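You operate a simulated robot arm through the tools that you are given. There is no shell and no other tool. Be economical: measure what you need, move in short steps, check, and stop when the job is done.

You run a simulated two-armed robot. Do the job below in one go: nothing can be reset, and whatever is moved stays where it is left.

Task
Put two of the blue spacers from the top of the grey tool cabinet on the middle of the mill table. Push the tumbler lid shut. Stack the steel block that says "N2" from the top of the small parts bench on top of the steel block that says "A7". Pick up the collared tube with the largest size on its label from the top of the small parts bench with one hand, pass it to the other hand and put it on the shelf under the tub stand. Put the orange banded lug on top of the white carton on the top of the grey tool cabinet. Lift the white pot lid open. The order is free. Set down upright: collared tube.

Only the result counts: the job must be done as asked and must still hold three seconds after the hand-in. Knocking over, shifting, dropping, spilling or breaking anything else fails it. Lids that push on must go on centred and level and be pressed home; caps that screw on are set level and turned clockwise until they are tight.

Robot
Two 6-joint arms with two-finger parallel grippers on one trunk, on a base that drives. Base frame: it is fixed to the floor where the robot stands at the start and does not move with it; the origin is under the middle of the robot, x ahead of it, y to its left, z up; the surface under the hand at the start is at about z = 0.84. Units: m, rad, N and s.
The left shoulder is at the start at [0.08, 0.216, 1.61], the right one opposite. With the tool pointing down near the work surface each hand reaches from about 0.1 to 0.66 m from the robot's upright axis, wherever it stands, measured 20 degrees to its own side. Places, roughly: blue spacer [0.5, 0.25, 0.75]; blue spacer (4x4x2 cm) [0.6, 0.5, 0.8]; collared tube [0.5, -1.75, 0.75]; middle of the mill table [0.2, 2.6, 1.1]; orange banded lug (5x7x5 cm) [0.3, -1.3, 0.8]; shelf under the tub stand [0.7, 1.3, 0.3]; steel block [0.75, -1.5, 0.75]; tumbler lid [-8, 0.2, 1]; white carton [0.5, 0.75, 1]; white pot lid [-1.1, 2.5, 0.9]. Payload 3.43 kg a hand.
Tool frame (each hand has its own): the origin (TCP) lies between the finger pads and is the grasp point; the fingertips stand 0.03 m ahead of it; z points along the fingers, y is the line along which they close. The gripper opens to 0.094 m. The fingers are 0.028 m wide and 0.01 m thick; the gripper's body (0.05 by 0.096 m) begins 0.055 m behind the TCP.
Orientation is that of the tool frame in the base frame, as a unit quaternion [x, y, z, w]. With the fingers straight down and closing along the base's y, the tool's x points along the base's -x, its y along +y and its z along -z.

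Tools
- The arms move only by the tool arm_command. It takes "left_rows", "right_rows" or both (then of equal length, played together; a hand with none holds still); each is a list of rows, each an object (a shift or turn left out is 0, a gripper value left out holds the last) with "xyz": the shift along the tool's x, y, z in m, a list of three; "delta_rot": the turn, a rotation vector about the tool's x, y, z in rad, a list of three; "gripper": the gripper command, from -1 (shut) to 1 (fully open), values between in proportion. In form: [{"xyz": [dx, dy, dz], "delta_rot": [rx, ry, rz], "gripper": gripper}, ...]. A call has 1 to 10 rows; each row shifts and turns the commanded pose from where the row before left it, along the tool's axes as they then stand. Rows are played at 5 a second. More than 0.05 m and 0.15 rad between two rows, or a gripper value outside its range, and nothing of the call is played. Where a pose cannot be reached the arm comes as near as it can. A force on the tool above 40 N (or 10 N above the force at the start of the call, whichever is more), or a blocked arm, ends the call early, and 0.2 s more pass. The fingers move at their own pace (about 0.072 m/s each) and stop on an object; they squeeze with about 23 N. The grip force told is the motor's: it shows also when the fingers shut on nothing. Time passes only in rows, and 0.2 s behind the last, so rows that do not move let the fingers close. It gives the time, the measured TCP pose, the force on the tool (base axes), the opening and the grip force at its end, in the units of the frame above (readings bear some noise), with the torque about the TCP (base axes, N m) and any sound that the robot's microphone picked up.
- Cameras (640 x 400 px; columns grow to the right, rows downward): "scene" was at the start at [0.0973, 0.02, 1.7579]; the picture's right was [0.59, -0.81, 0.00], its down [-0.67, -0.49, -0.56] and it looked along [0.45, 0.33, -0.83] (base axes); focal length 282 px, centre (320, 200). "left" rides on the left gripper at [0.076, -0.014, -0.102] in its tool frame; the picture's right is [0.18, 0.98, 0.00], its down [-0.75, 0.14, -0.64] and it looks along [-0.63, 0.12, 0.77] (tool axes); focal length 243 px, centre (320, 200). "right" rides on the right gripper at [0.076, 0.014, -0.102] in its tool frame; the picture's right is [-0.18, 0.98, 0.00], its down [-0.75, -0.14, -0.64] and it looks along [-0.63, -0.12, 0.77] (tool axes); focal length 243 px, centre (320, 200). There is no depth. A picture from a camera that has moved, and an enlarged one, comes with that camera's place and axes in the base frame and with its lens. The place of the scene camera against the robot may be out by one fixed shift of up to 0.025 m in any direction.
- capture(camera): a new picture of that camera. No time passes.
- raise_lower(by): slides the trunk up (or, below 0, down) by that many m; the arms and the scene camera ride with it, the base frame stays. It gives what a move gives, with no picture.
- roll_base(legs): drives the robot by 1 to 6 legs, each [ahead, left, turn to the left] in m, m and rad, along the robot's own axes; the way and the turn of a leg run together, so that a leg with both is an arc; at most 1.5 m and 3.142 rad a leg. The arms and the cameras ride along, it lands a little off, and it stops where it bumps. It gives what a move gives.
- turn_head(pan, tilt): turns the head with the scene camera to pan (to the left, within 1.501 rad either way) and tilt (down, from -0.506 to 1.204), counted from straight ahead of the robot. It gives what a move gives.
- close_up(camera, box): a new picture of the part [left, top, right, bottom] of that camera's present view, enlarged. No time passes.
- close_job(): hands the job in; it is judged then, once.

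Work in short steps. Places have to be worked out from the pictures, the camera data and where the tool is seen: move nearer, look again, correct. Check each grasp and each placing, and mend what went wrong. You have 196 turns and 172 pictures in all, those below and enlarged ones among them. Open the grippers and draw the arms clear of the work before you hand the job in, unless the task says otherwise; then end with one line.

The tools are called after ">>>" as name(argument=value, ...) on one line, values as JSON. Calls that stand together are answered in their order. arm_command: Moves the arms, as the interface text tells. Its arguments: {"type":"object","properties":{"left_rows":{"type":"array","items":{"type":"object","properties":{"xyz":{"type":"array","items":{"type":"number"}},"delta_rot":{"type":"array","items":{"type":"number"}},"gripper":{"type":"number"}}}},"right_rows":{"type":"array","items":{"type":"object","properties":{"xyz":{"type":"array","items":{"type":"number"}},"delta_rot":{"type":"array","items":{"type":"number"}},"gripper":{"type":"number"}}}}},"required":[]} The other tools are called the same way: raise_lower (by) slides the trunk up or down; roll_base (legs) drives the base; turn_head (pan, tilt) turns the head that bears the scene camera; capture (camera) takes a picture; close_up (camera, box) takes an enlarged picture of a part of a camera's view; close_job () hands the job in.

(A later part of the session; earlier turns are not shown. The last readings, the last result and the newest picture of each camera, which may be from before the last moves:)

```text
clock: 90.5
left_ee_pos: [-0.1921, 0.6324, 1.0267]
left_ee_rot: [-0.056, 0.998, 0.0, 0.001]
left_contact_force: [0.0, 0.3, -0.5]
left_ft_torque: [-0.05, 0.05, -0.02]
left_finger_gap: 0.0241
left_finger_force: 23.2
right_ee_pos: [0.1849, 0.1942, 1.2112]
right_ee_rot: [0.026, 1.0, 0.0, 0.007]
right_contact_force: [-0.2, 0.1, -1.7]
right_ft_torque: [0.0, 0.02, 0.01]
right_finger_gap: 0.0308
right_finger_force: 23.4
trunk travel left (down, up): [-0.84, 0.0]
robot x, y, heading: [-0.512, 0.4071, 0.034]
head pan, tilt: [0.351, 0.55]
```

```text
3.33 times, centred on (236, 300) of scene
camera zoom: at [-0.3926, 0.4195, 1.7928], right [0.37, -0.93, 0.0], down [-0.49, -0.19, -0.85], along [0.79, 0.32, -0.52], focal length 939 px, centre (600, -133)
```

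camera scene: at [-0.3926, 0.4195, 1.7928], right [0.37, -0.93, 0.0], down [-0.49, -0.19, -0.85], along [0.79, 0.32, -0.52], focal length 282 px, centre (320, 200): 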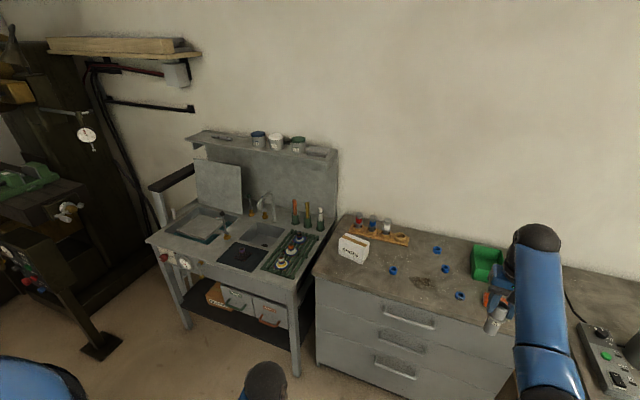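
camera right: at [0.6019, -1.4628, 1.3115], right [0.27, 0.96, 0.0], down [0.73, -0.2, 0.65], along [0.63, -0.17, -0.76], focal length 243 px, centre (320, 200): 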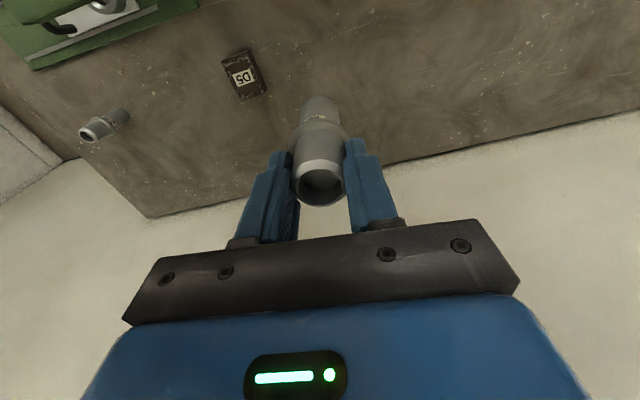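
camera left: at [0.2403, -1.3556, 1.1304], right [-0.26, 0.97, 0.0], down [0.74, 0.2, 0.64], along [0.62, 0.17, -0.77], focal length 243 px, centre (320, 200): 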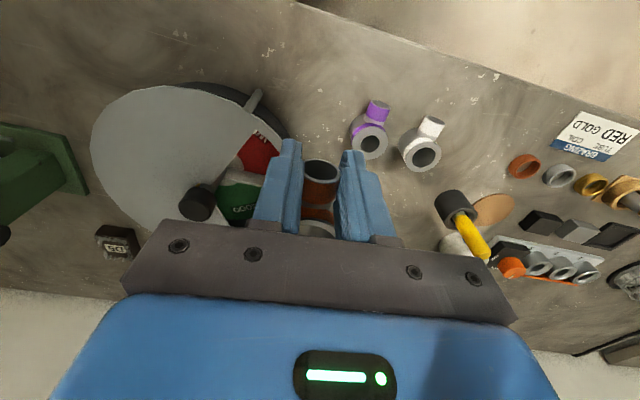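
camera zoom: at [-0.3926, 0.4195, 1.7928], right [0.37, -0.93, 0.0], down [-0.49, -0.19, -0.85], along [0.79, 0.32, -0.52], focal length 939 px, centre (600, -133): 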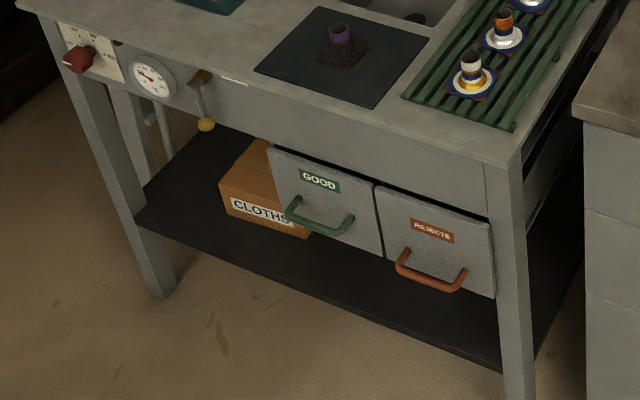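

Carton top ≈[0.627,0.657,z≈0.938], long axis near y; counter front edge x≈0.44. I rotate the left hand in free air so the lug's stub lies along the carton's length, and pull the right hand in a little.

>>> arm_command(left_rows=[{"delta_rot": [0, 0, -0.14]}, {"delta_rot": [0, 0, -0.14]}, {"delta_rot": [0, 0, -0.14]}, {"delta_rot": [0, 0, -0.14]}, {"delta_rot": [0, 0, -0.14]}, {"delta_rot": [0, 0, -0.14]}, {"delta_rot": [0, 0, -0.14]}, {"delta_rot": [0, 0, -0.14]}, {"delta_rot": [0, 0, -0.14]}, {}], right_rows=[{"xyz": [0.03, 0, 0]}, {"xyz": [0.03, 0, 0]}, {"xyz": [0.03, 0, 0]}, {}, {}, {}, {}, {}, {}, {}])

>>> roll_base(legs=[[0.6, -0.03, -0.034]])

>>> turn_head(pan=0.3, tilt=0.9)

>>> capture(camera="left")

>>> capture(camera="scene")

```text
clock: 92.7
left_ee_pos: [-0.1929, 0.6322, 1.0259]
left_ee_rot: [-0.634, 0.773, 0.0, 0.001]
left_contact_force: [-0.1, -1.0, -1.0]
left_ft_torque: [-0.04, 0.01, 0.02]
left_finger_gap: 0.0237
left_finger_force: 23.0
right_ee_pos: [0.1471, 0.1991, 1.1672]
right_ee_rot: [0.026, 1.0, 0.0, 0.008]
right_contact_force: [-0.2, 0.6, -1.1]
right_ft_torque: [-0.02, 0.01, 0.02]
right_finger_gap: 0.0309
right_finger_force: 22.6
right hand out of reach, approached as far as the arm can: row 1, 2, 3
trunk travel left (down, up): [-0.84, 0.0]
robot x, y, heading: [-0.5192, 0.4083, 0.029]
head pan, tilt: [0.351, 0.55]
```

```text
clock: 96.1
left_ee_pos: [0.4123, 0.6047, 1.0277]
left_ee_rot: [-0.624, 0.781, 0.0, 0.001]
left_contact_force: [-0.5, 0.0, 0.5]
left_ft_torque: [-0.06, -0.01, 0.01]
left_finger_gap: 0.0237
left_finger_force: 23.0
right_ee_pos: [0.7429, 0.1653, 1.1688]
right_ee_rot: [0.039, 0.999, 0.0, 0.008]
right_contact_force: [-0.3, -0.1, -1.2]
right_ft_torque: [0.02, -0.01, -0.01]
right_finger_gap: 0.0311
right_finger_force: 23.0
trunk travel left (down, up): [-0.84, 0.0]
robot x, y, heading: [0.0889, 0.3875, 0.008]
head pan, tilt: [0.351, 0.55]
```

```text
clock: 97.0
left_ee_pos: [0.4152, 0.6058, 1.0262]
left_ee_rot: [-0.624, 0.781, 0.0, 0.001]
left_contact_force: [-0.3, -0.1, -0.2]
left_ft_torque: [-0.05, -0.01, -0.01]
left_finger_gap: 0.024
left_finger_force: 23.1
right_ee_pos: [0.7448, 0.165, 1.1672]
right_ee_rot: [0.039, 0.999, 0.0, 0.008]
right_contact_force: [0.2, -0.8, -0.8]
right_ft_torque: [0.01, 0.01, 0.02]
right_finger_gap: 0.0309
right_finger_force: 22.9
trunk travel left (down, up): [-0.84, 0.0]
robot x, y, heading: [0.087, 0.3875, 0.005]
head pan, tilt: [0.3, 0.901]
```

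```text
112 pictures are left
camera left: at [0.4123, 0.5279, 1.1302], right [-1.0, 0.04, 0.0], down [0.03, 0.77, 0.64], along [0.02, 0.64, -0.77], focal length 243 px, centre (320, 200)
```

left: 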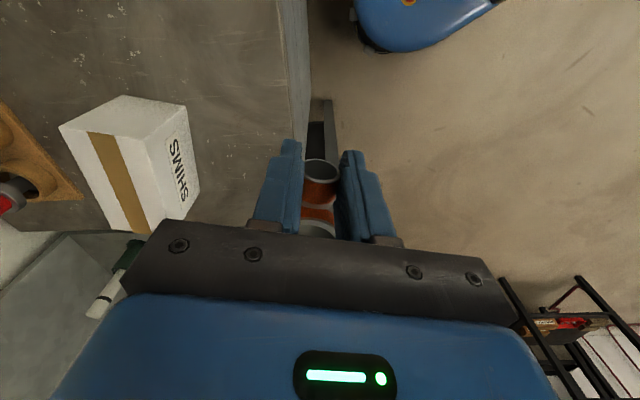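

```text
111 pictures are left
camera scene: at [0.198, 0.3891, 1.7636], right [0.3, -0.95, 0.0], down [-0.75, -0.24, -0.62], along [0.59, 0.19, -0.78], focal length 282 px, centre (320, 200)
```

scene: 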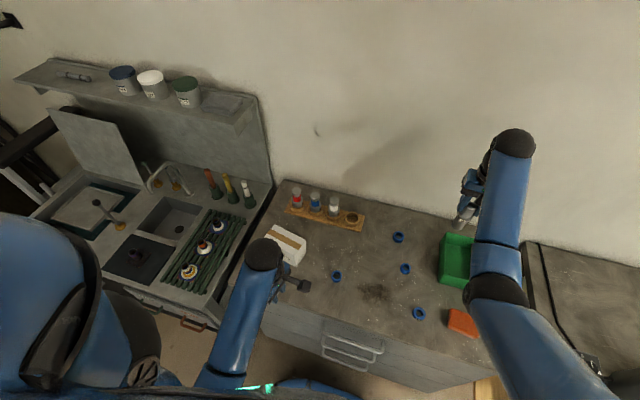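

>>> close_up(camera="left", box=[40, 80, 232, 200])

>>> close_up(camera="scene", box=[220, 200, 348, 280])

```text
3.33 times, centred on (136, 140) of left
camera zoom: at [0.4123, 0.5279, 1.1302], right [-1.0, 0.04, 0.0], down [0.03, 0.77, 0.64], along [0.02, 0.64, -0.77], focal length 809 px, centre (933, 400)
```

zoom: 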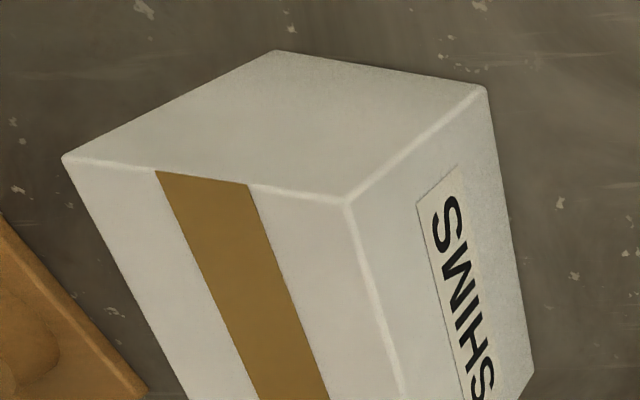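

```text
5.00 times, centred on (284, 240) of scene
camera zoom: at [0.198, 0.3891, 1.7636], right [0.3, -0.95, 0.0], down [-0.75, -0.24, -0.62], along [0.59, 0.19, -0.78], focal length 1409 px, centre (500, 0)
```

zoom: 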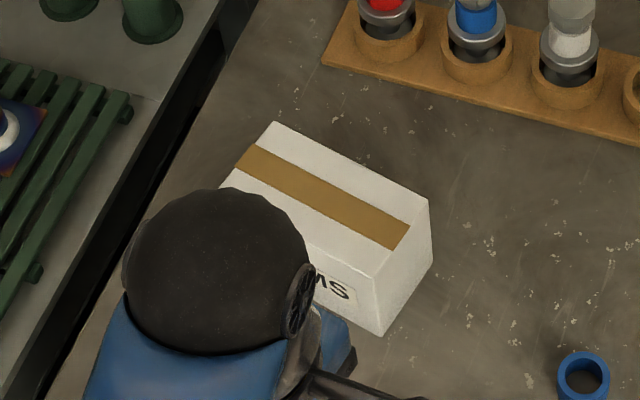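

Wrist view refines the carton centre to ≈[0.613,0.674], top ≈0.932. Move the lug over it (still ~5 cm above).

>>> arm_command(left_rows=[{"xyz": [-0.0175, -0.0356, 0]}, {"xyz": [-0.0175, -0.0356, 0]}, {"xyz": [-0.0175, -0.0356, 0]}, {"xyz": [-0.0175, -0.0356, 0]}, {"xyz": [-0.0175, -0.0356, 0]}, {}])

>>> capture(camera="left")

>>> close_up(camera="scene", box=[220, 180, 380, 280])

```text
clock: 98.4
left_ee_pos: [0.6092, 0.6525, 1.0277]
left_ee_rot: [-0.624, 0.781, 0.0, 0.0]
left_contact_force: [0.4, 0.7, -0.8]
left_ft_torque: [-0.04, -0.01, -0.04]
left_finger_gap: 0.0238
left_finger_force: 22.6
right_ee_pos: [0.7453, 0.1648, 1.1678]
right_ee_rot: [0.038, 0.999, 0.0, 0.008]
right_contact_force: [-0.6, -0.1, -0.5]
right_ft_torque: [-0.01, 0.02, -0.01]
right_finger_gap: 0.0311
right_finger_force: 23.1
trunk travel left (down, up): [-0.84, 0.0]
robot x, y, heading: [0.0862, 0.3869, 0.007]
head pan, tilt: [0.3, 0.901]
```

```text
108 pictures are left
camera left: at [0.6072, 0.574, 1.1308], right [-1.0, 0.04, 0.0], down [0.03, 0.77, 0.64], along [0.02, 0.64, -0.77], focal length 243 px, centre (320, 200)
```

left: 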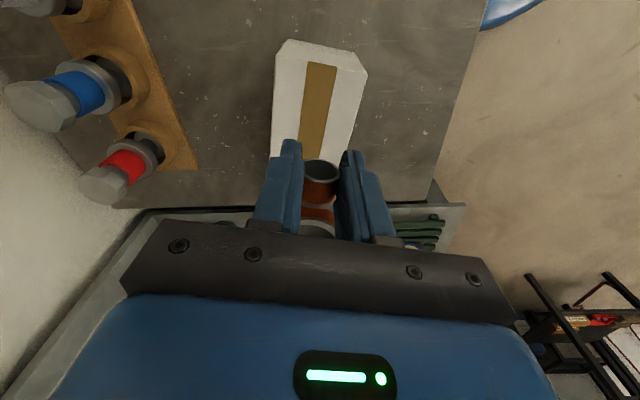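

```text
4.00 times, centred on (300, 230) of scene
camera zoom: at [0.1981, 0.3891, 1.7636], right [0.3, -0.95, 0.0], down [-0.75, -0.24, -0.62], along [0.59, 0.19, -0.78], focal length 1127 px, centre (400, 80)
```

zoom: 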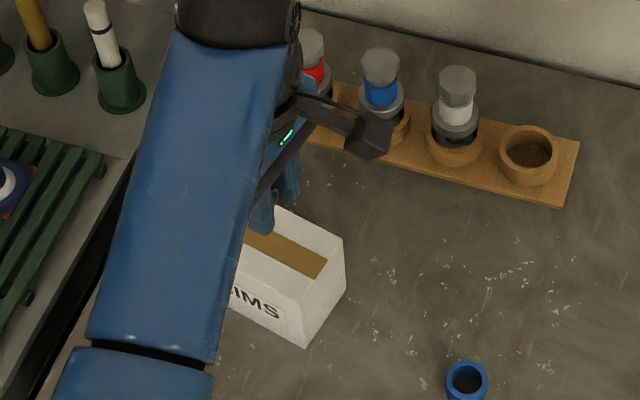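

Lug centre lies over the carton centre within ~5 mm. Lower gently until contact.

>>> arm_command(left_rows=[{"xyz": [0, -0.005, 0.02]}, {"xyz": [0, 0, 0.02]}, {"xyz": [0, 0, 0.006]}, {"xyz": [0, 0, 0.004]}, {"xyz": [0, 0, 0.003]}, {}])

>>> capture(camera="left")

```text
clock: 99.8
left_ee_pos: [0.6133, 0.6507, 0.9738]
left_ee_rot: [-0.624, 0.781, 0.001, 0.001]
left_contact_force: [0.3, -0.3, -0.9]
left_ft_torque: [-0.05, 0.0, 0.0]
left_finger_gap: 0.0239
left_finger_force: 22.9
right_ee_pos: [0.7446, 0.164, 1.1674]
right_ee_rot: [0.038, 0.999, -0.001, 0.008]
right_contact_force: [-0.2, -1.0, -1.3]
right_ft_torque: [-0.02, -0.03, -0.01]
right_finger_gap: 0.0308
right_finger_force: 22.9
trunk travel left (down, up): [-0.84, 0.0]
robot x, y, heading: [0.0886, 0.3847, 0.008]
head pan, tilt: [0.3, 0.901]
```

```text
106 pictures are left
camera left: at [0.6109, 0.573, 1.0771], right [-1.0, 0.04, 0.0], down [0.03, 0.77, 0.64], along [0.02, 0.64, -0.77], focal length 243 px, centre (320, 200)
```

left: 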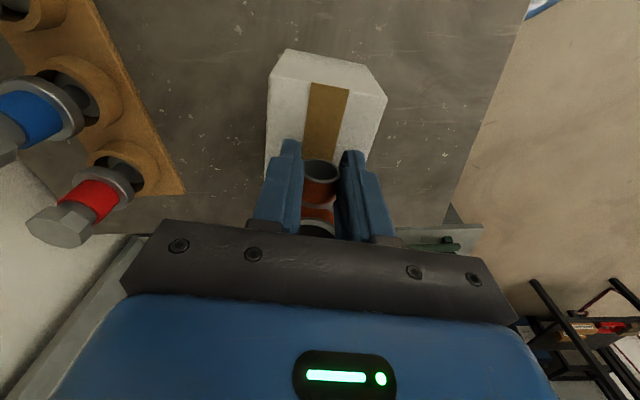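

>>> arm_command(left_rows=[{"xyz": [0, 0, 0.003]}, {"xyz": [0, 0, 0.003]}, {"xyz": [0, 0, 0.002]}, {}])

```text
clock: 100.8
left_ee_pos: [0.6119, 0.6506, 0.9666]
left_ee_rot: [-0.625, 0.781, -0.001, 0.002]
left_contact_force: [0.8, 0.8, 10.8]
left_ft_torque: [0.27, -0.05, -0.01]
left_finger_gap: 0.0241
left_finger_force: 22.8
right_ee_pos: [0.7458, 0.1634, 1.1677]
right_ee_rot: [0.039, 0.999, -0.001, 0.008]
right_contact_force: [0.5, 0.0, -0.3]
right_ft_torque: [0.0, 0.02, 0.0]
right_finger_gap: 0.0309
right_finger_force: 23.2
trunk travel left (down, up): [-0.84, 0.0]
robot x, y, heading: [0.0836, 0.3859, 0.006]
head pan, tilt: [0.3, 0.901]
```

Contact (11 N) at z≈0.967. Relieve 1 mm, open modestly, and rise.

>>> arm_command(left_rows=[{"xyz": [0, 0, -0.001]}, {"gripper": -0.2}, {"gripper": 0.1}, {"gripper": 0.1}, {"xyz": [0, 0, -0.02]}, {"xyz": [0, 0, -0.04]}, {"xyz": [0, 0, -0.04]}, {}])

>>> capture(camera="left")

```text
clock: 102.6
left_ee_pos: [0.613, 0.6501, 1.0668]
left_ee_rot: [-0.624, 0.782, 0.001, 0.001]
left_contact_force: [0.1, 0.8, 0.1]
left_ft_torque: [0.01, -0.02, 0.01]
left_finger_gap: 0.0518
left_finger_force: 0.0
right_ee_pos: [0.7441, 0.1657, 1.1675]
right_ee_rot: [0.038, 0.999, -0.001, 0.008]
right_contact_force: [-0.2, 0.3, -1.9]
right_ft_torque: [0.0, 0.01, 0.02]
right_finger_gap: 0.0312
right_finger_force: 23.1
trunk travel left (down, up): [-0.84, 0.0]
robot x, y, heading: [0.0879, 0.3875, 0.003]
head pan, tilt: [0.3, 0.901]
```

```text
105 pictures are left
camera left: at [0.6114, 0.5719, 1.1708], right [-1.0, 0.04, 0.0], down [0.03, 0.77, 0.64], along [0.02, 0.64, -0.77], focal length 243 px, centre (320, 200)
```

left: 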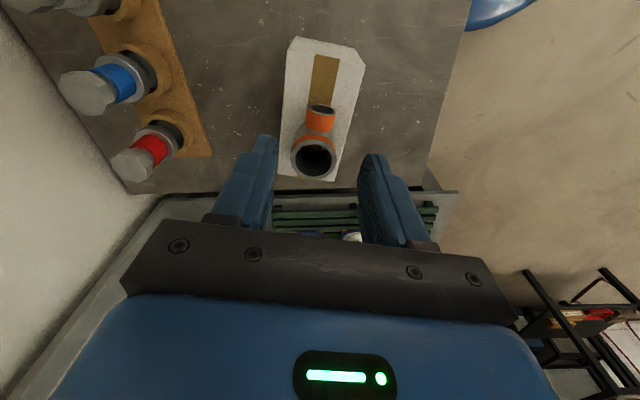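

>>> close_up(camera="left", box=[256, 90, 384, 190])

>>> close_up(camera="scene", box=[220, 180, 348, 260])

```text
4.00 times, centred on (320, 140) of left
camera zoom: at [0.6114, 0.5719, 1.1708], right [-1.0, 0.04, 0.0], down [0.03, 0.77, 0.64], along [0.02, 0.64, -0.77], focal length 970 px, centre (320, 440)
```

zoom: 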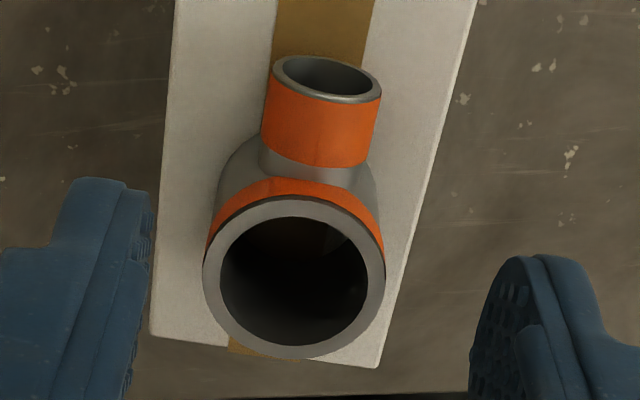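

```text
5.00 times, centred on (284, 220) of scene
camera zoom: at [0.1982, 0.3892, 1.7636], right [0.3, -0.95, 0.0], down [-0.75, -0.24, -0.62], along [0.59, 0.19, -0.78], focal length 1409 px, centre (500, 100)
```

zoom: 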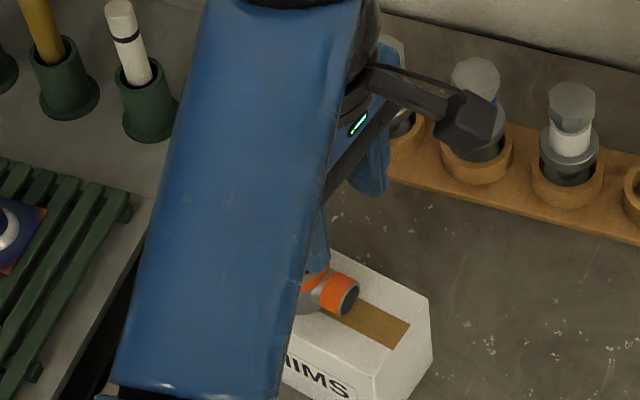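

The lug stands securely on the carton. Back off into open floor and turn the left hand to point right (horizontal, camera up) for the hand-over.

>>> roll_base(legs=[[-0.5, 0, 0], [0, 0.85, 0]])

>>> raise_lower(by=-0.2)

>>> arm_command(left_rows=[{"delta_rot": [0, 0, -0.12], "gripper": 1}, {"delta_rot": [0, 0, -0.11]}, {"delta_rot": [0, 0.14, 0]}, {"delta_rot": [0, 0.14, 0]}, {"delta_rot": [0, 0.14, 0]}, {"delta_rot": [0, 0.14, 0]}, {"delta_rot": [0, 0.14, 0]}, {"delta_rot": [0, 0.14, 0]}, {"delta_rot": [0, 0.14, 0]}, {"delta_rot": [0, 0.14, 0]}])

```text
clock: 109.6
left_ee_pos: [0.0883, 1.4843, 1.067]
left_ee_rot: [-0.629, 0.777, 0.0, 0.0]
left_contact_force: [-0.3, 0.0, 0.2]
left_ft_torque: [-0.02, 0.03, -0.03]
left_finger_gap: 0.0517
left_finger_force: 0.1
right_ee_pos: [0.2256, 1.0008, 1.1671]
right_ee_rot: [0.031, 0.999, 0.001, 0.009]
right_contact_force: [0.6, 0.0, -0.9]
right_ft_torque: [-0.01, -0.01, -0.03]
right_finger_gap: 0.0308
right_finger_force: 22.9
trunk travel left (down, up): [-0.84, 0.0]
robot x, y, heading: [-0.4378, 1.2137, 0.022]
head pan, tilt: [0.3, 0.901]
```

```text
clock: 111.8
left_ee_pos: [0.0884, 1.4859, 0.8662]
left_ee_rot: [-0.629, 0.777, 0.001, 0.0]
left_contact_force: [0.4, 0.1, 0.1]
left_ft_torque: [0.02, 0.0, 0.01]
left_finger_gap: 0.0519
left_finger_force: 0.0
right_ee_pos: [0.2251, 1.001, 0.9683]
right_ee_rot: [0.032, 0.999, 0.0, 0.008]
right_contact_force: [0.4, 0.9, -1.2]
right_ft_torque: [0.04, 0.03, 0.01]
right_finger_gap: 0.0311
right_finger_force: 23.0
trunk travel left (down, up): [-0.64, 0.2]
robot x, y, heading: [-0.4374, 1.2222, 0.021]
head pan, tilt: [0.3, 0.901]
```

```text
clock: 114.0
left_ee_pos: [0.0881, 1.4855, 0.8675]
left_ee_rot: [0.604, -0.593, 0.38, 0.372]
left_contact_force: [0.2, 0.3, -0.6]
left_ft_torque: [-0.02, 0.03, -0.02]
left_finger_gap: 0.0941
left_finger_force: 0.1
right_ee_pos: [0.2248, 1.0023, 0.9668]
right_ee_rot: [0.032, 0.999, 0.0, 0.008]
right_contact_force: [-0.5, -0.1, -0.9]
right_ft_torque: [0.0, 0.0, 0.02]
right_finger_gap: 0.0311
right_finger_force: 22.5
trunk travel left (down, up): [-0.64, 0.2]
robot x, y, heading: [-0.4384, 1.2149, 0.017]
head pan, tilt: [0.3, 0.901]
```

>>> arm_command(left_rows=[{"delta_rot": [0, 0.15, 0]}, {"delta_rot": [0, 0.15, 0]}, {"delta_rot": [0, 0.15, 0]}, {"xyz": [0, 0, 0]}, {}], right_rows=[{"xyz": [0, 0.04, 0]}, {"xyz": [0, 0.04, 0]}, {"xyz": [0, 0.04, 0]}, {"xyz": [0, 0.04, 0]}, {"xyz": [0, 0.04, 0]}])

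>>> turn_head(pan=0.1, tilt=0.9)

>>> capture(camera="scene")

>>> capture(camera="left")

```text
clock: 115.2
left_ee_pos: [0.0908, 1.4859, 0.8641]
left_ee_rot: [0.505, -0.495, 0.505, 0.495]
left_contact_force: [-0.3, 0.9, 0.7]
left_ft_torque: [-0.06, 0.0, -0.03]
left_finger_gap: 0.0941
left_finger_force: 0.0
left hand out of reach, approached as far as the arm can: row 3
right_ee_pos: [0.2372, 1.203, 0.9672]
right_ee_rot: [0.032, 0.999, -0.001, 0.006]
right_contact_force: [0.2, 0.1, -1.4]
right_ft_torque: [-0.01, 0.01, 0.01]
right_finger_gap: 0.0311
right_finger_force: 23.1
trunk travel left (down, up): [-0.64, 0.2]
robot x, y, heading: [-0.4351, 1.2153, 0.023]
head pan, tilt: [0.3, 0.901]
```

```text
clock: 115.9
left_ee_pos: [0.0913, 1.484, 0.8641]
left_ee_rot: [0.506, -0.495, 0.505, 0.494]
left_contact_force: [-0.7, 0.2, -0.1]
left_ft_torque: [0.0, 0.0, 0.02]
left_finger_gap: 0.094
left_finger_force: 0.0
right_ee_pos: [0.2376, 1.2029, 0.9669]
right_ee_rot: [0.031, 0.999, -0.001, 0.008]
right_contact_force: [-0.3, -0.6, -1.2]
right_ft_torque: [-0.02, -0.03, 0.01]
right_finger_gap: 0.031
right_finger_force: 23.3
trunk travel left (down, up): [-0.64, 0.2]
robot x, y, heading: [-0.4304, 1.2171, 0.025]
head pan, tilt: [0.099, 0.901]
```

```text
102 pictures are left
camera scene: at [-0.3211, 1.2043, 1.5636], right [0.12, -0.99, 0.0], down [-0.78, -0.09, -0.62], along [0.62, 0.07, -0.78], focal length 282 px, centre (320, 200)
```

scene: 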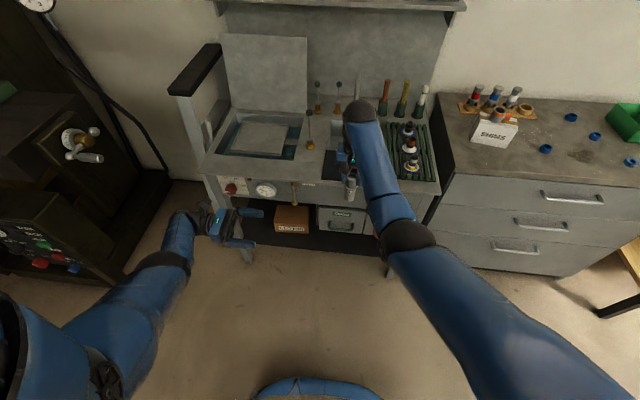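

```text
101 pictures are left
camera left: at [0.1033, 1.5869, 0.9417], right [-0.98, -0.02, 0.18], down [-0.15, 0.64, -0.75], along [-0.1, -0.77, -0.63], focal length 243 px, centre (320, 200)
```

left: 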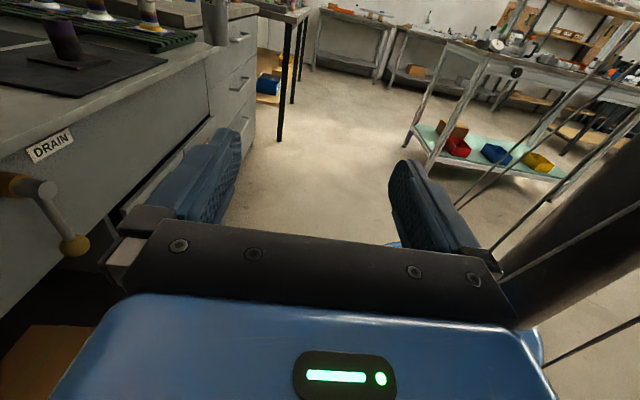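

Left hand now points right. The hands are near the stand, so I back off 0.3, lower the trunk 0.1 and raise both hands accordingly.

>>> roll_base(legs=[[-0.3, 0, 0]])

>>> raise_lower(by=-0.1)

>>> arm_command(left_rows=[{"xyz": [0.046, 0, 0]}, {"xyz": [0.046, 0, 0]}, {"xyz": [0.046, 0, 0]}, {"xyz": [0, -0.03, 0]}, {"xyz": [0, -0.03, 0]}, {"xyz": [0, -0.03, 0]}, {"xyz": [0, -0.03, 0]}, {}], right_rows=[{"xyz": [0.02, 0, -0.03]}, {"xyz": [0.02, 0, -0.03]}, {"xyz": [0.01, 0, -0.03]}, {}, {}, {}, {}, {}])

>>> capture(camera="left")

>>> capture(camera="scene")

```text
clock: 117.9
left_ee_pos: [-0.2014, 1.478, 0.8636]
left_ee_rot: [0.505, -0.496, 0.503, 0.496]
left_contact_force: [-0.2, 0.7, -0.1]
left_ft_torque: [0.03, -0.01, 0.0]
left_finger_gap: 0.0941
left_finger_force: 0.0
right_ee_pos: [-0.0553, 1.1944, 0.9648]
right_ee_rot: [0.033, 0.999, 0.0, 0.007]
right_contact_force: [0.4, 0.4, -0.6]
right_ft_torque: [0.01, 0.02, 0.01]
right_finger_gap: 0.0308
right_finger_force: 23.0
trunk travel left (down, up): [-0.64, 0.2]
robot x, y, heading: [-0.731, 1.2085, 0.017]
head pan, tilt: [0.099, 0.901]
```

```text
clock: 119.2
left_ee_pos: [-0.2042, 1.477, 0.7642]
left_ee_rot: [0.505, -0.497, 0.504, 0.495]
left_contact_force: [0.6, -0.2, -0.8]
left_ft_torque: [0.03, -0.03, 0.0]
left_finger_gap: 0.0941
left_finger_force: 0.1
right_ee_pos: [-0.057, 1.1934, 0.8662]
right_ee_rot: [0.033, 0.999, 0.001, 0.008]
right_contact_force: [0.6, 0.1, -0.4]
right_ft_torque: [0.0, -0.04, 0.0]
right_finger_gap: 0.031
right_finger_force: 22.9
trunk travel left (down, up): [-0.54, 0.3]
robot x, y, heading: [-0.733, 1.2115, 0.016]
head pan, tilt: [0.099, 0.901]
```

```text
clock: 121.0
left_ee_pos: [-0.0846, 1.4526, 0.9033]
left_ee_rot: [0.504, -0.497, 0.504, 0.495]
left_contact_force: [0.2, 0.7, 0.0]
left_ft_torque: [0.0, 0.01, -0.01]
left_finger_gap: 0.0941
left_finger_force: 0.1
left hand out of reach, approached as far as the arm can: row 1, 2, 7
right_ee_pos: [-0.0664, 1.2147, 0.9284]
right_ee_rot: [0.033, 0.999, 0.0, 0.008]
right_contact_force: [-0.4, 0.2, -1.3]
right_ft_torque: [0.04, 0.0, -0.05]
right_finger_gap: 0.0313
right_finger_force: 23.1
right hand out of reach, approached as far as the arm can: row 2, 3
trunk travel left (down, up): [-0.54, 0.3]
robot x, y, heading: [-0.7293, 1.2119, 0.017]
head pan, tilt: [0.099, 0.901]
```

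```text
100 pictures are left
camera left: at [-0.0719, 1.5538, 0.9809], right [-0.98, -0.02, 0.18], down [-0.15, 0.64, -0.75], along [-0.1, -0.77, -0.63], focal length 243 px, centre (320, 200)
```

left: 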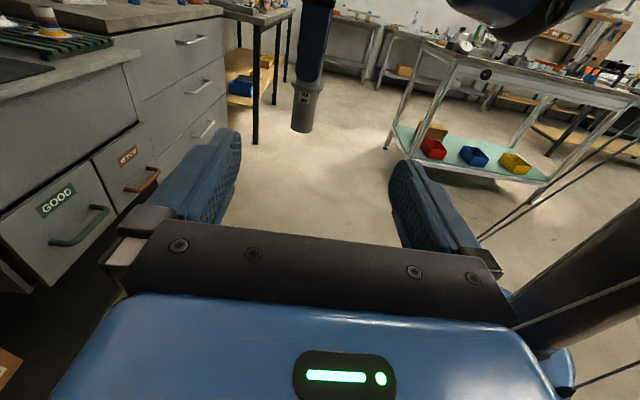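

```text
99 pictures are left
camera scene: at [-0.6172, 1.1984, 1.4637], right [0.12, -0.99, 0.0], down [-0.78, -0.09, -0.62], along [0.62, 0.07, -0.78], focal length 282 px, centre (320, 200)
```

scene: 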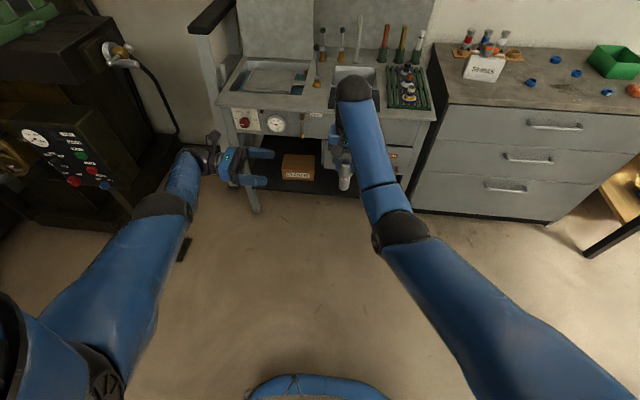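

Tube is visible ahead of the left fingers, matching the arm readings. Align height (z≈0.863) and x, then advance partway.

>>> arm_command(left_rows=[{"xyz": [-0.04, -0.009, 0]}, {"xyz": [0, -0.011, 0.04]}, {"xyz": [0, 0, 0.045]}, {"xyz": [0, 0, 0.045]}, {}])

>>> capture(camera="left")

```text
clock: 122.2
left_ee_pos: [-0.0815, 1.3154, 0.8767]
left_ee_rot: [0.505, -0.496, 0.504, 0.495]
left_contact_force: [-0.1, 0.4, -0.7]
left_ft_torque: [-0.01, 0.0, 0.03]
left_finger_gap: 0.0942
left_finger_force: 0.0
left hand out of reach, approached as far as the arm can: row 1
right_ee_pos: [-0.0667, 1.2142, 0.9284]
right_ee_rot: [0.033, 0.999, 0.0, 0.008]
right_contact_force: [-0.2, 0.2, -0.9]
right_ft_torque: [0.03, 0.03, 0.01]
right_finger_gap: 0.031
right_finger_force: 23.0
trunk travel left (down, up): [-0.54, 0.3]
robot x, y, heading: [-0.7326, 1.2109, 0.023]
head pan, tilt: [0.099, 0.901]
```

```text
98 pictures are left
camera left: at [-0.0683, 1.4165, 0.9548], right [-0.98, -0.02, 0.18], down [-0.15, 0.64, -0.75], along [-0.1, -0.77, -0.63], focal length 243 px, centre (320, 200)
```

left: 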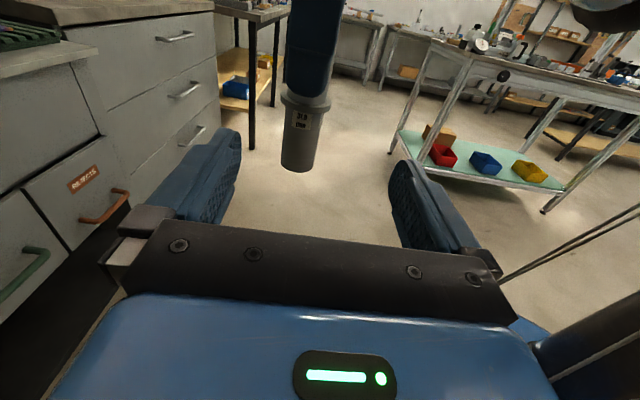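

>>> arm_command(left_rows=[{"xyz": [-0.007, -0.017, 0.02]}, {"xyz": [-0.006, 0, 0.03]}, {"xyz": [0, 0, 0.025]}, {}])

>>> capture(camera="left")

```text
clock: 123.2
left_ee_pos: [-0.0623, 1.2422, 0.8637]
left_ee_rot: [0.505, -0.496, 0.504, 0.495]
left_contact_force: [0.1, 0.3, 0.6]
left_ft_torque: [0.01, 0.03, 0.03]
left_finger_gap: 0.094
left_finger_force: 0.1
right_ee_pos: [-0.0667, 1.2143, 0.9278]
right_ee_rot: [0.033, 0.999, 0.0, 0.007]
right_contact_force: [0.0, -0.6, -1.9]
right_ft_torque: [-0.03, 0.0, 0.01]
right_finger_gap: 0.0311
right_finger_force: 23.4
trunk travel left (down, up): [-0.54, 0.3]
robot x, y, heading: [-0.7327, 1.2069, 0.021]
head pan, tilt: [0.099, 0.901]
```

```text
97 pictures are left
camera left: at [-0.0493, 1.3435, 0.9423], right [-0.98, -0.02, 0.18], down [-0.15, 0.64, -0.75], along [-0.1, -0.77, -0.63], focal length 243 px, centre (320, 200)
```

left: 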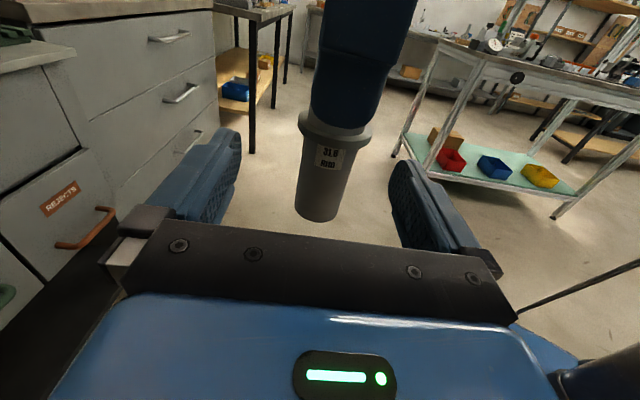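

Advance the last 28 mm and close the left hand.

>>> arm_command(left_rows=[{"xyz": [-0.002, 0.003, 0.014]}, {"xyz": [0, 0, 0.014]}, {}, {"gripper": -0.2}, {"gripper": -1}, {"gripper": -1}, {"gripper": -1}])

>>> capture(camera="left")

```text
clock: 124.8
left_ee_pos: [-0.0642, 1.2116, 0.8638]
left_ee_rot: [0.504, -0.497, 0.503, 0.496]
left_contact_force: [-11.7, -1.4, 4.7]
left_ft_torque: [0.04, -0.22, 0.0]
left_finger_gap: 0.0357
left_finger_force: 22.9
right_ee_pos: [-0.0666, 1.2137, 0.9288]
right_ee_rot: [0.034, 0.999, 0.0, 0.008]
right_contact_force: [11.1, 0.3, -5.1]
right_ft_torque: [0.01, -0.58, 0.03]
right_finger_gap: 0.0313
right_finger_force: 23.0
trunk travel left (down, up): [-0.54, 0.3]
robot x, y, heading: [-0.7317, 1.2079, 0.018]
head pan, tilt: [0.099, 0.901]
```

```text
96 pictures are left
camera left: at [-0.052, 1.3147, 0.9415], right [-0.98, -0.01, 0.18], down [-0.15, 0.64, -0.75], along [-0.11, -0.77, -0.63], focal length 243 px, centre (320, 200)
```

left: 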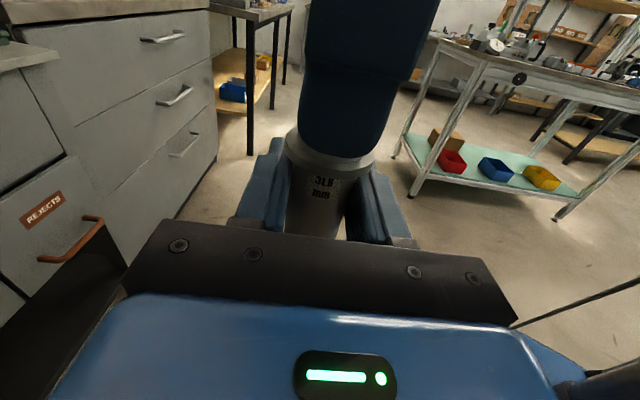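

Lateral force remains; let it settle and compare.

>>> arm_command(left_rows=[{"gripper": -1}, {"gripper": -1}, {"xyz": [0, 0.002, 0]}, {}])

>>> close_up(camera="left", box=[220, 100, 412, 250])

>>> close_up(camera="scene", box=[260, 100, 420, 220])

```text
clock: 125.8
left_ee_pos: [-0.0662, 1.2132, 0.8626]
left_ee_rot: [0.506, -0.496, 0.504, 0.494]
left_contact_force: [3.5, -0.8, -2.3]
left_ft_torque: [-0.15, -0.08, -0.14]
left_finger_gap: 0.0355
left_finger_force: 23.5
right_ee_pos: [-0.0665, 1.2146, 0.928]
right_ee_rot: [0.033, 0.999, -0.001, 0.007]
right_contact_force: [-2.3, -0.2, 0.6]
right_ft_torque: [0.17, 0.22, 0.15]
right_finger_gap: 0.0309
right_finger_force: 22.7
trunk travel left (down, up): [-0.54, 0.3]
robot x, y, heading: [-0.7319, 1.2109, 0.015]
head pan, tilt: [0.099, 0.901]
```

```text
2.67 times, centred on (316, 175) of left
camera zoom: at [-0.0534, 1.3152, 0.9413], right [-0.98, -0.02, 0.18], down [-0.15, 0.64, -0.75], along [-0.1, -0.77, -0.63], focal length 647 px, centre (331, 267)
```

zoom: 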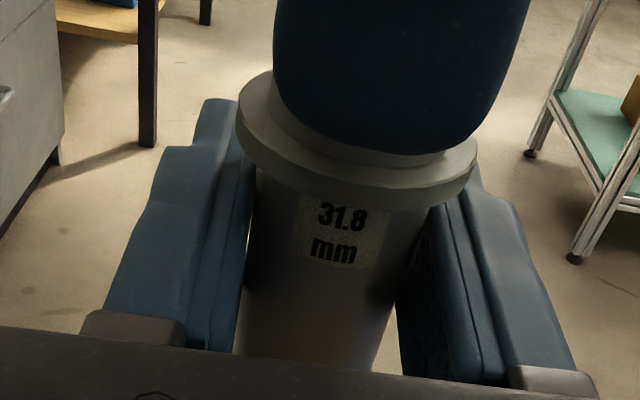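

```text
3.33 times, centred on (340, 160) of scene
camera zoom: at [-0.6165, 1.1982, 1.4636], right [0.12, -0.99, 0.0], down [-0.78, -0.09, -0.62], along [0.62, 0.07, -0.78], focal length 939 px, centre (253, 333)
```

zoom: 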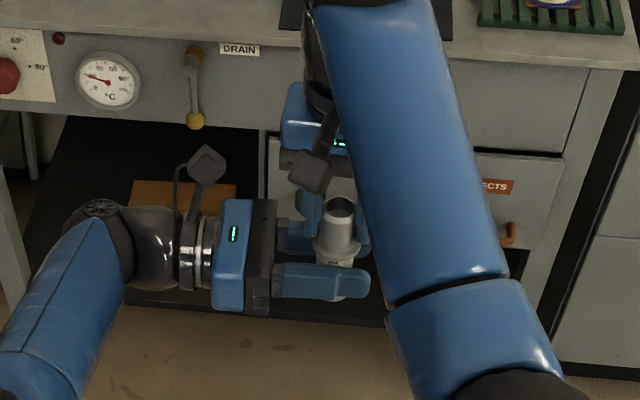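

Gap 0.0355 is wider than the barrel (0.031), perhaps catching the collar's underside. I reopen, drop the left hand 5 mm and close again.

>>> arm_command(left_rows=[{"gripper": 0.3}, {"gripper": 0.3}, {"xyz": [-0.006, 0, 0.0]}, {}, {"gripper": -1}, {"gripper": -1}, {"gripper": -1}, {"gripper": -1}])

>>> close_up(camera="left", box=[220, 100, 412, 250])

```text
clock: 127.7
left_ee_pos: [-0.0668, 1.2137, 0.8582]
left_ee_rot: [0.505, -0.496, 0.504, 0.495]
left_contact_force: [12.3, 0.7, -3.1]
left_ft_torque: [-0.06, 0.32, -0.11]
left_finger_gap: 0.0357
left_finger_force: 22.5
right_ee_pos: [-0.0674, 1.2146, 0.9275]
right_ee_rot: [0.032, 0.999, 0.0, 0.008]
right_contact_force: [-12.4, -1.2, 3.7]
right_ft_torque: [0.07, 0.6, 0.06]
right_finger_gap: 0.0312
right_finger_force: 23.2
trunk travel left (down, up): [-0.54, 0.3]
robot x, y, heading: [-0.7324, 1.2126, 0.014]
head pan, tilt: [0.099, 0.901]
```

```text
2.67 times, centred on (316, 175) of left
camera zoom: at [-0.0537, 1.3151, 0.9356], right [-0.98, -0.02, 0.18], down [-0.15, 0.64, -0.75], along [-0.1, -0.77, -0.63], focal length 647 px, centre (331, 267)
```

zoom: 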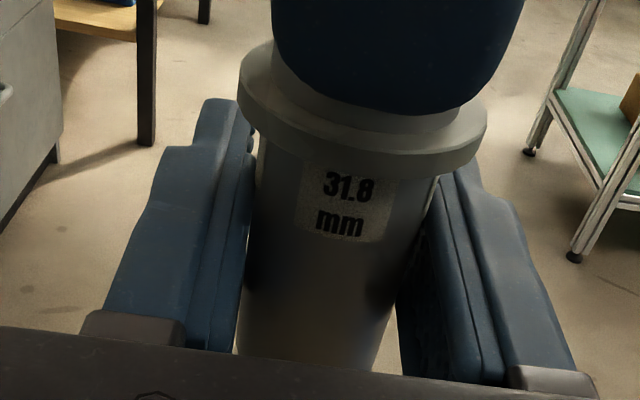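

Same width at a different height, so it's the lower barrel's true size; grip is sound. Centre slightly, then open the right hand and lift it off.

>>> arm_command(left_rows=[{"xyz": [0, -0.0012, 0]}, {}, {}, {}, {}, {}], right_rows=[{}, {"gripper": 0.0}, {"gripper": 0.1}, {"xyz": [0, 0, -0.03]}, {"xyz": [0, -0.02, -0.04]}, {"xyz": [0, -0.03, -0.03]}])

>>> capture(camera="left")

>>> capture(camera="scene")

```text
clock: 129.1
left_ee_pos: [-0.0659, 1.2116, 0.8579]
left_ee_rot: [0.505, -0.496, 0.503, 0.495]
left_contact_force: [0.6, -0.1, -0.4]
left_ft_torque: [0.02, 0.01, 0.0]
left_finger_gap: 0.0358
left_finger_force: 23.1
right_ee_pos: [-0.0192, 1.1777, 1.0066]
right_ee_rot: [0.034, 0.999, 0.001, 0.008]
right_contact_force: [-1.0, 0.5, -0.6]
right_ft_torque: [0.03, -0.01, 0.02]
right_finger_gap: 0.0517
right_finger_force: 0.0
right hand out of reach, approached as far as the arm can: row 4, 5, 6
trunk travel left (down, up): [-0.54, 0.3]
robot x, y, heading: [-0.7292, 1.2119, 0.013]
head pan, tilt: [0.099, 0.901]
```

```text
92 pictures are left
camera left: at [-0.0528, 1.3143, 0.9359], right [-0.98, -0.02, 0.18], down [-0.15, 0.64, -0.75], along [-0.11, -0.77, -0.63], focal length 243 px, centre (320, 200)
```

left: 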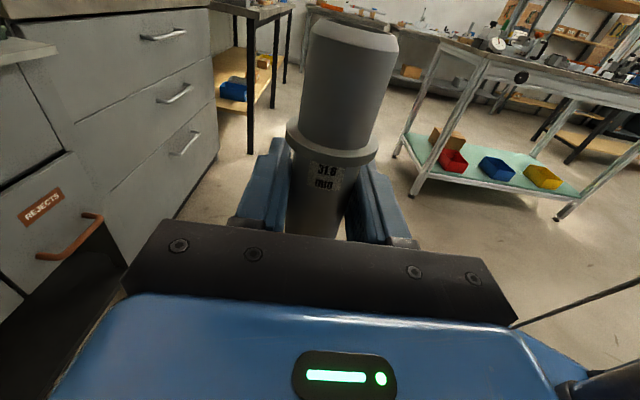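

```text
91 pictures are left
camera scene: at [-0.6164, 1.1968, 1.4635], right [0.12, -0.99, 0.0], down [-0.78, -0.09, -0.62], along [0.62, 0.07, -0.78], focal length 282 px, centre (320, 200)
```

scene: 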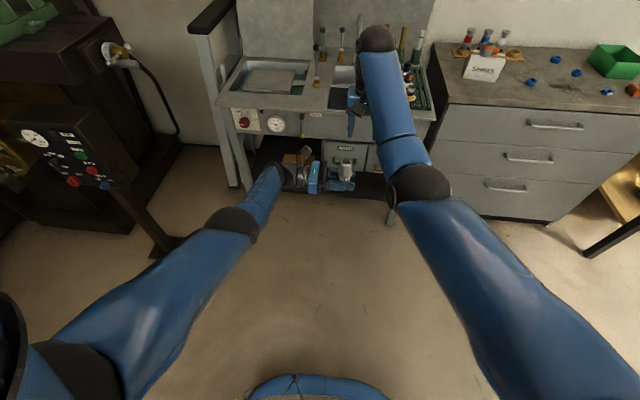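

Hand-over succeeded; tube upright in left. Move the right hand aside and swing the left hand to point forward (+x).

>>> arm_command(right_rows=[{"xyz": [0, -0.04, 0]}, {"xyz": [0, -0.04, 0]}, {"xyz": [0, -0.04, 0]}, {"xyz": [0, -0.04, 0]}, {}, {}, {}, {}, {}, {}], left_rows=[{}, {}, {"delta_rot": [0.14, 0, 0]}, {"delta_rot": [0.14, 0, 0]}, {"delta_rot": [0.14, 0, 0]}, {"delta_rot": [0.14, 0, 0]}, {"delta_rot": [0.14, 0, 0]}, {"delta_rot": [0.14, 0, 0]}, {"delta_rot": [0.14, 0, 0]}, {"delta_rot": [0.14, 0, 0]}])

```text
clock: 131.2
left_ee_pos: [-0.0663, 1.2133, 0.8583]
left_ee_rot: [0.69, -0.152, 0.692, 0.151]
left_contact_force: [1.2, 0.3, 0.4]
left_ft_torque: [0.0, 0.02, -0.01]
left_finger_gap: 0.0353
left_finger_force: 23.0
right_ee_pos: [0.0032, 1.0251, 0.9968]
right_ee_rot: [0.034, 0.999, -0.001, 0.008]
right_contact_force: [-0.6, -1.2, -0.3]
right_ft_torque: [0.01, -0.02, -0.01]
right_finger_gap: 0.0517
right_finger_force: 0.1
right hand out of reach, approached as far as the arm can: row 1, 2, 3, 4
trunk travel left (down, up): [-0.54, 0.3]
robot x, y, heading: [-0.7325, 1.2118, 0.022]
head pan, tilt: [0.099, 0.901]
```

Continue the last bit of turn, while tucking the right hand lower and closer to the body.

>>> arm_command(right_rows=[{"xyz": [0.0, -0.01, 0.045]}, {"xyz": [0.02, -0.01, 0.04]}, {"xyz": [0.02, -0.01, 0.04]}, {"xyz": [0.035, -0.01, 0.03]}, {"xyz": [0.035, -0.01, 0.03]}, {"xyz": [0.035, -0.01, 0.03]}, {"xyz": [0.035, -0.01, 0.03]}, {"xyz": [0.035, -0.01, 0.03]}, {"xyz": [0.035, -0.01, 0.03]}, {"xyz": [0.035, 0, 0]}], left_rows=[{"delta_rot": [0.14, 0, 0]}, {"delta_rot": [0.14, 0, 0]}, {"delta_rot": [0.14, 0, 0]}, {}, {}, {}, {}, {}, {}, {}])

>>> turn_head(pan=0.4, tilt=0.6)

>>> capture(camera="scene")

>>> capture(camera="left")

```text
clock: 133.4
left_ee_pos: [-0.0548, 1.2474, 0.8504]
left_ee_rot: [0.701, -0.108, 0.698, 0.104]
left_contact_force: [0.4, -0.6, 0.0]
left_ft_torque: [0.02, 0.02, -0.02]
left_finger_gap: 0.0354
left_finger_force: 23.1
left hand out of reach, approached as far as the arm can: row 1, 2, 3
right_ee_pos: [-0.2834, 0.9548, 0.6854]
right_ee_rot: [0.032, 0.999, 0.001, 0.009]
right_contact_force: [-0.3, -0.4, -0.6]
right_ft_torque: [0.02, 0.03, -0.02]
right_finger_gap: 0.0516
right_finger_force: 0.0
trunk travel left (down, up): [-0.54, 0.3]
robot x, y, heading: [-0.7308, 1.2134, 0.019]
head pan, tilt: [0.099, 0.901]
```

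```text
clock: 134.2
left_ee_pos: [-0.0527, 1.2464, 0.8515]
left_ee_rot: [0.701, -0.108, 0.697, 0.104]
left_contact_force: [0.2, -0.7, 0.5]
left_ft_torque: [0.03, -0.01, 0.02]
left_finger_gap: 0.0353
left_finger_force: 23.0
right_ee_pos: [-0.282, 0.9537, 0.6844]
right_ee_rot: [0.034, 0.999, 0.0, 0.008]
right_contact_force: [-0.1, -0.8, 0.4]
right_ft_torque: [-0.01, -0.01, 0.0]
right_finger_gap: 0.0518
right_finger_force: 0.0
trunk travel left (down, up): [-0.54, 0.3]
robot x, y, heading: [-0.7312, 1.2092, 0.018]
head pan, tilt: [0.4, 0.6]
```

```text
90 pictures are left
camera scene: at [-0.6105, 1.225, 1.4883], right [0.4, -0.91, 0.0], down [-0.52, -0.23, -0.82], along [0.75, 0.33, -0.57], focal length 282 px, centre (320, 200)
```

scene: 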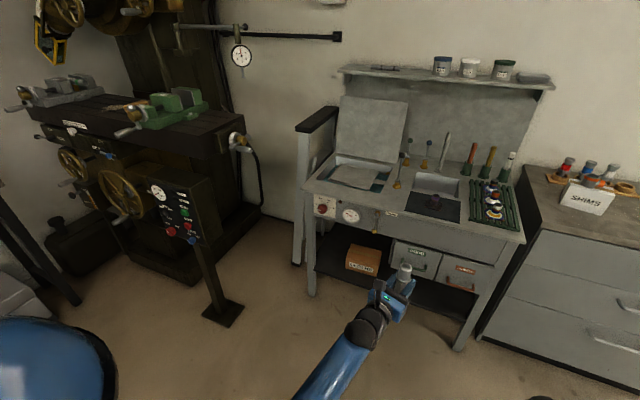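

```text
89 pictures are left
camera left: at [-0.1459, 1.2899, 0.9281], right [-0.29, -0.94, 0.18], down [-0.66, 0.06, -0.75], along [0.69, -0.34, -0.64], focal length 243 px, centre (320, 200)
```

left: 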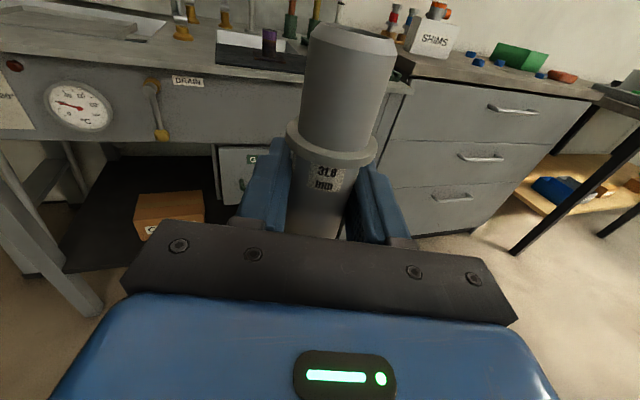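

The left hand points ≈17° right of forward, good enough. Enlarge the shelf to plan the spot.

>>> close_up(camera="scene", box=[290, 200, 490, 350])

```text
2.67 times, centred on (390, 275) of scene
camera zoom: at [-0.6105, 1.225, 1.4883], right [0.4, -0.91, 0.0], down [-0.52, -0.23, -0.82], along [0.75, 0.33, -0.57], focal length 752 px, centre (133, 0)
```

zoom: 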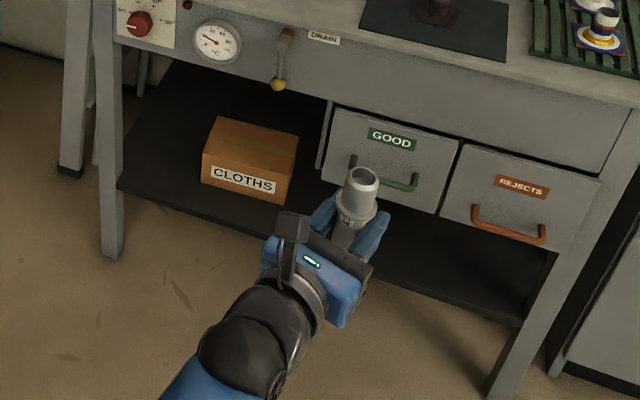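

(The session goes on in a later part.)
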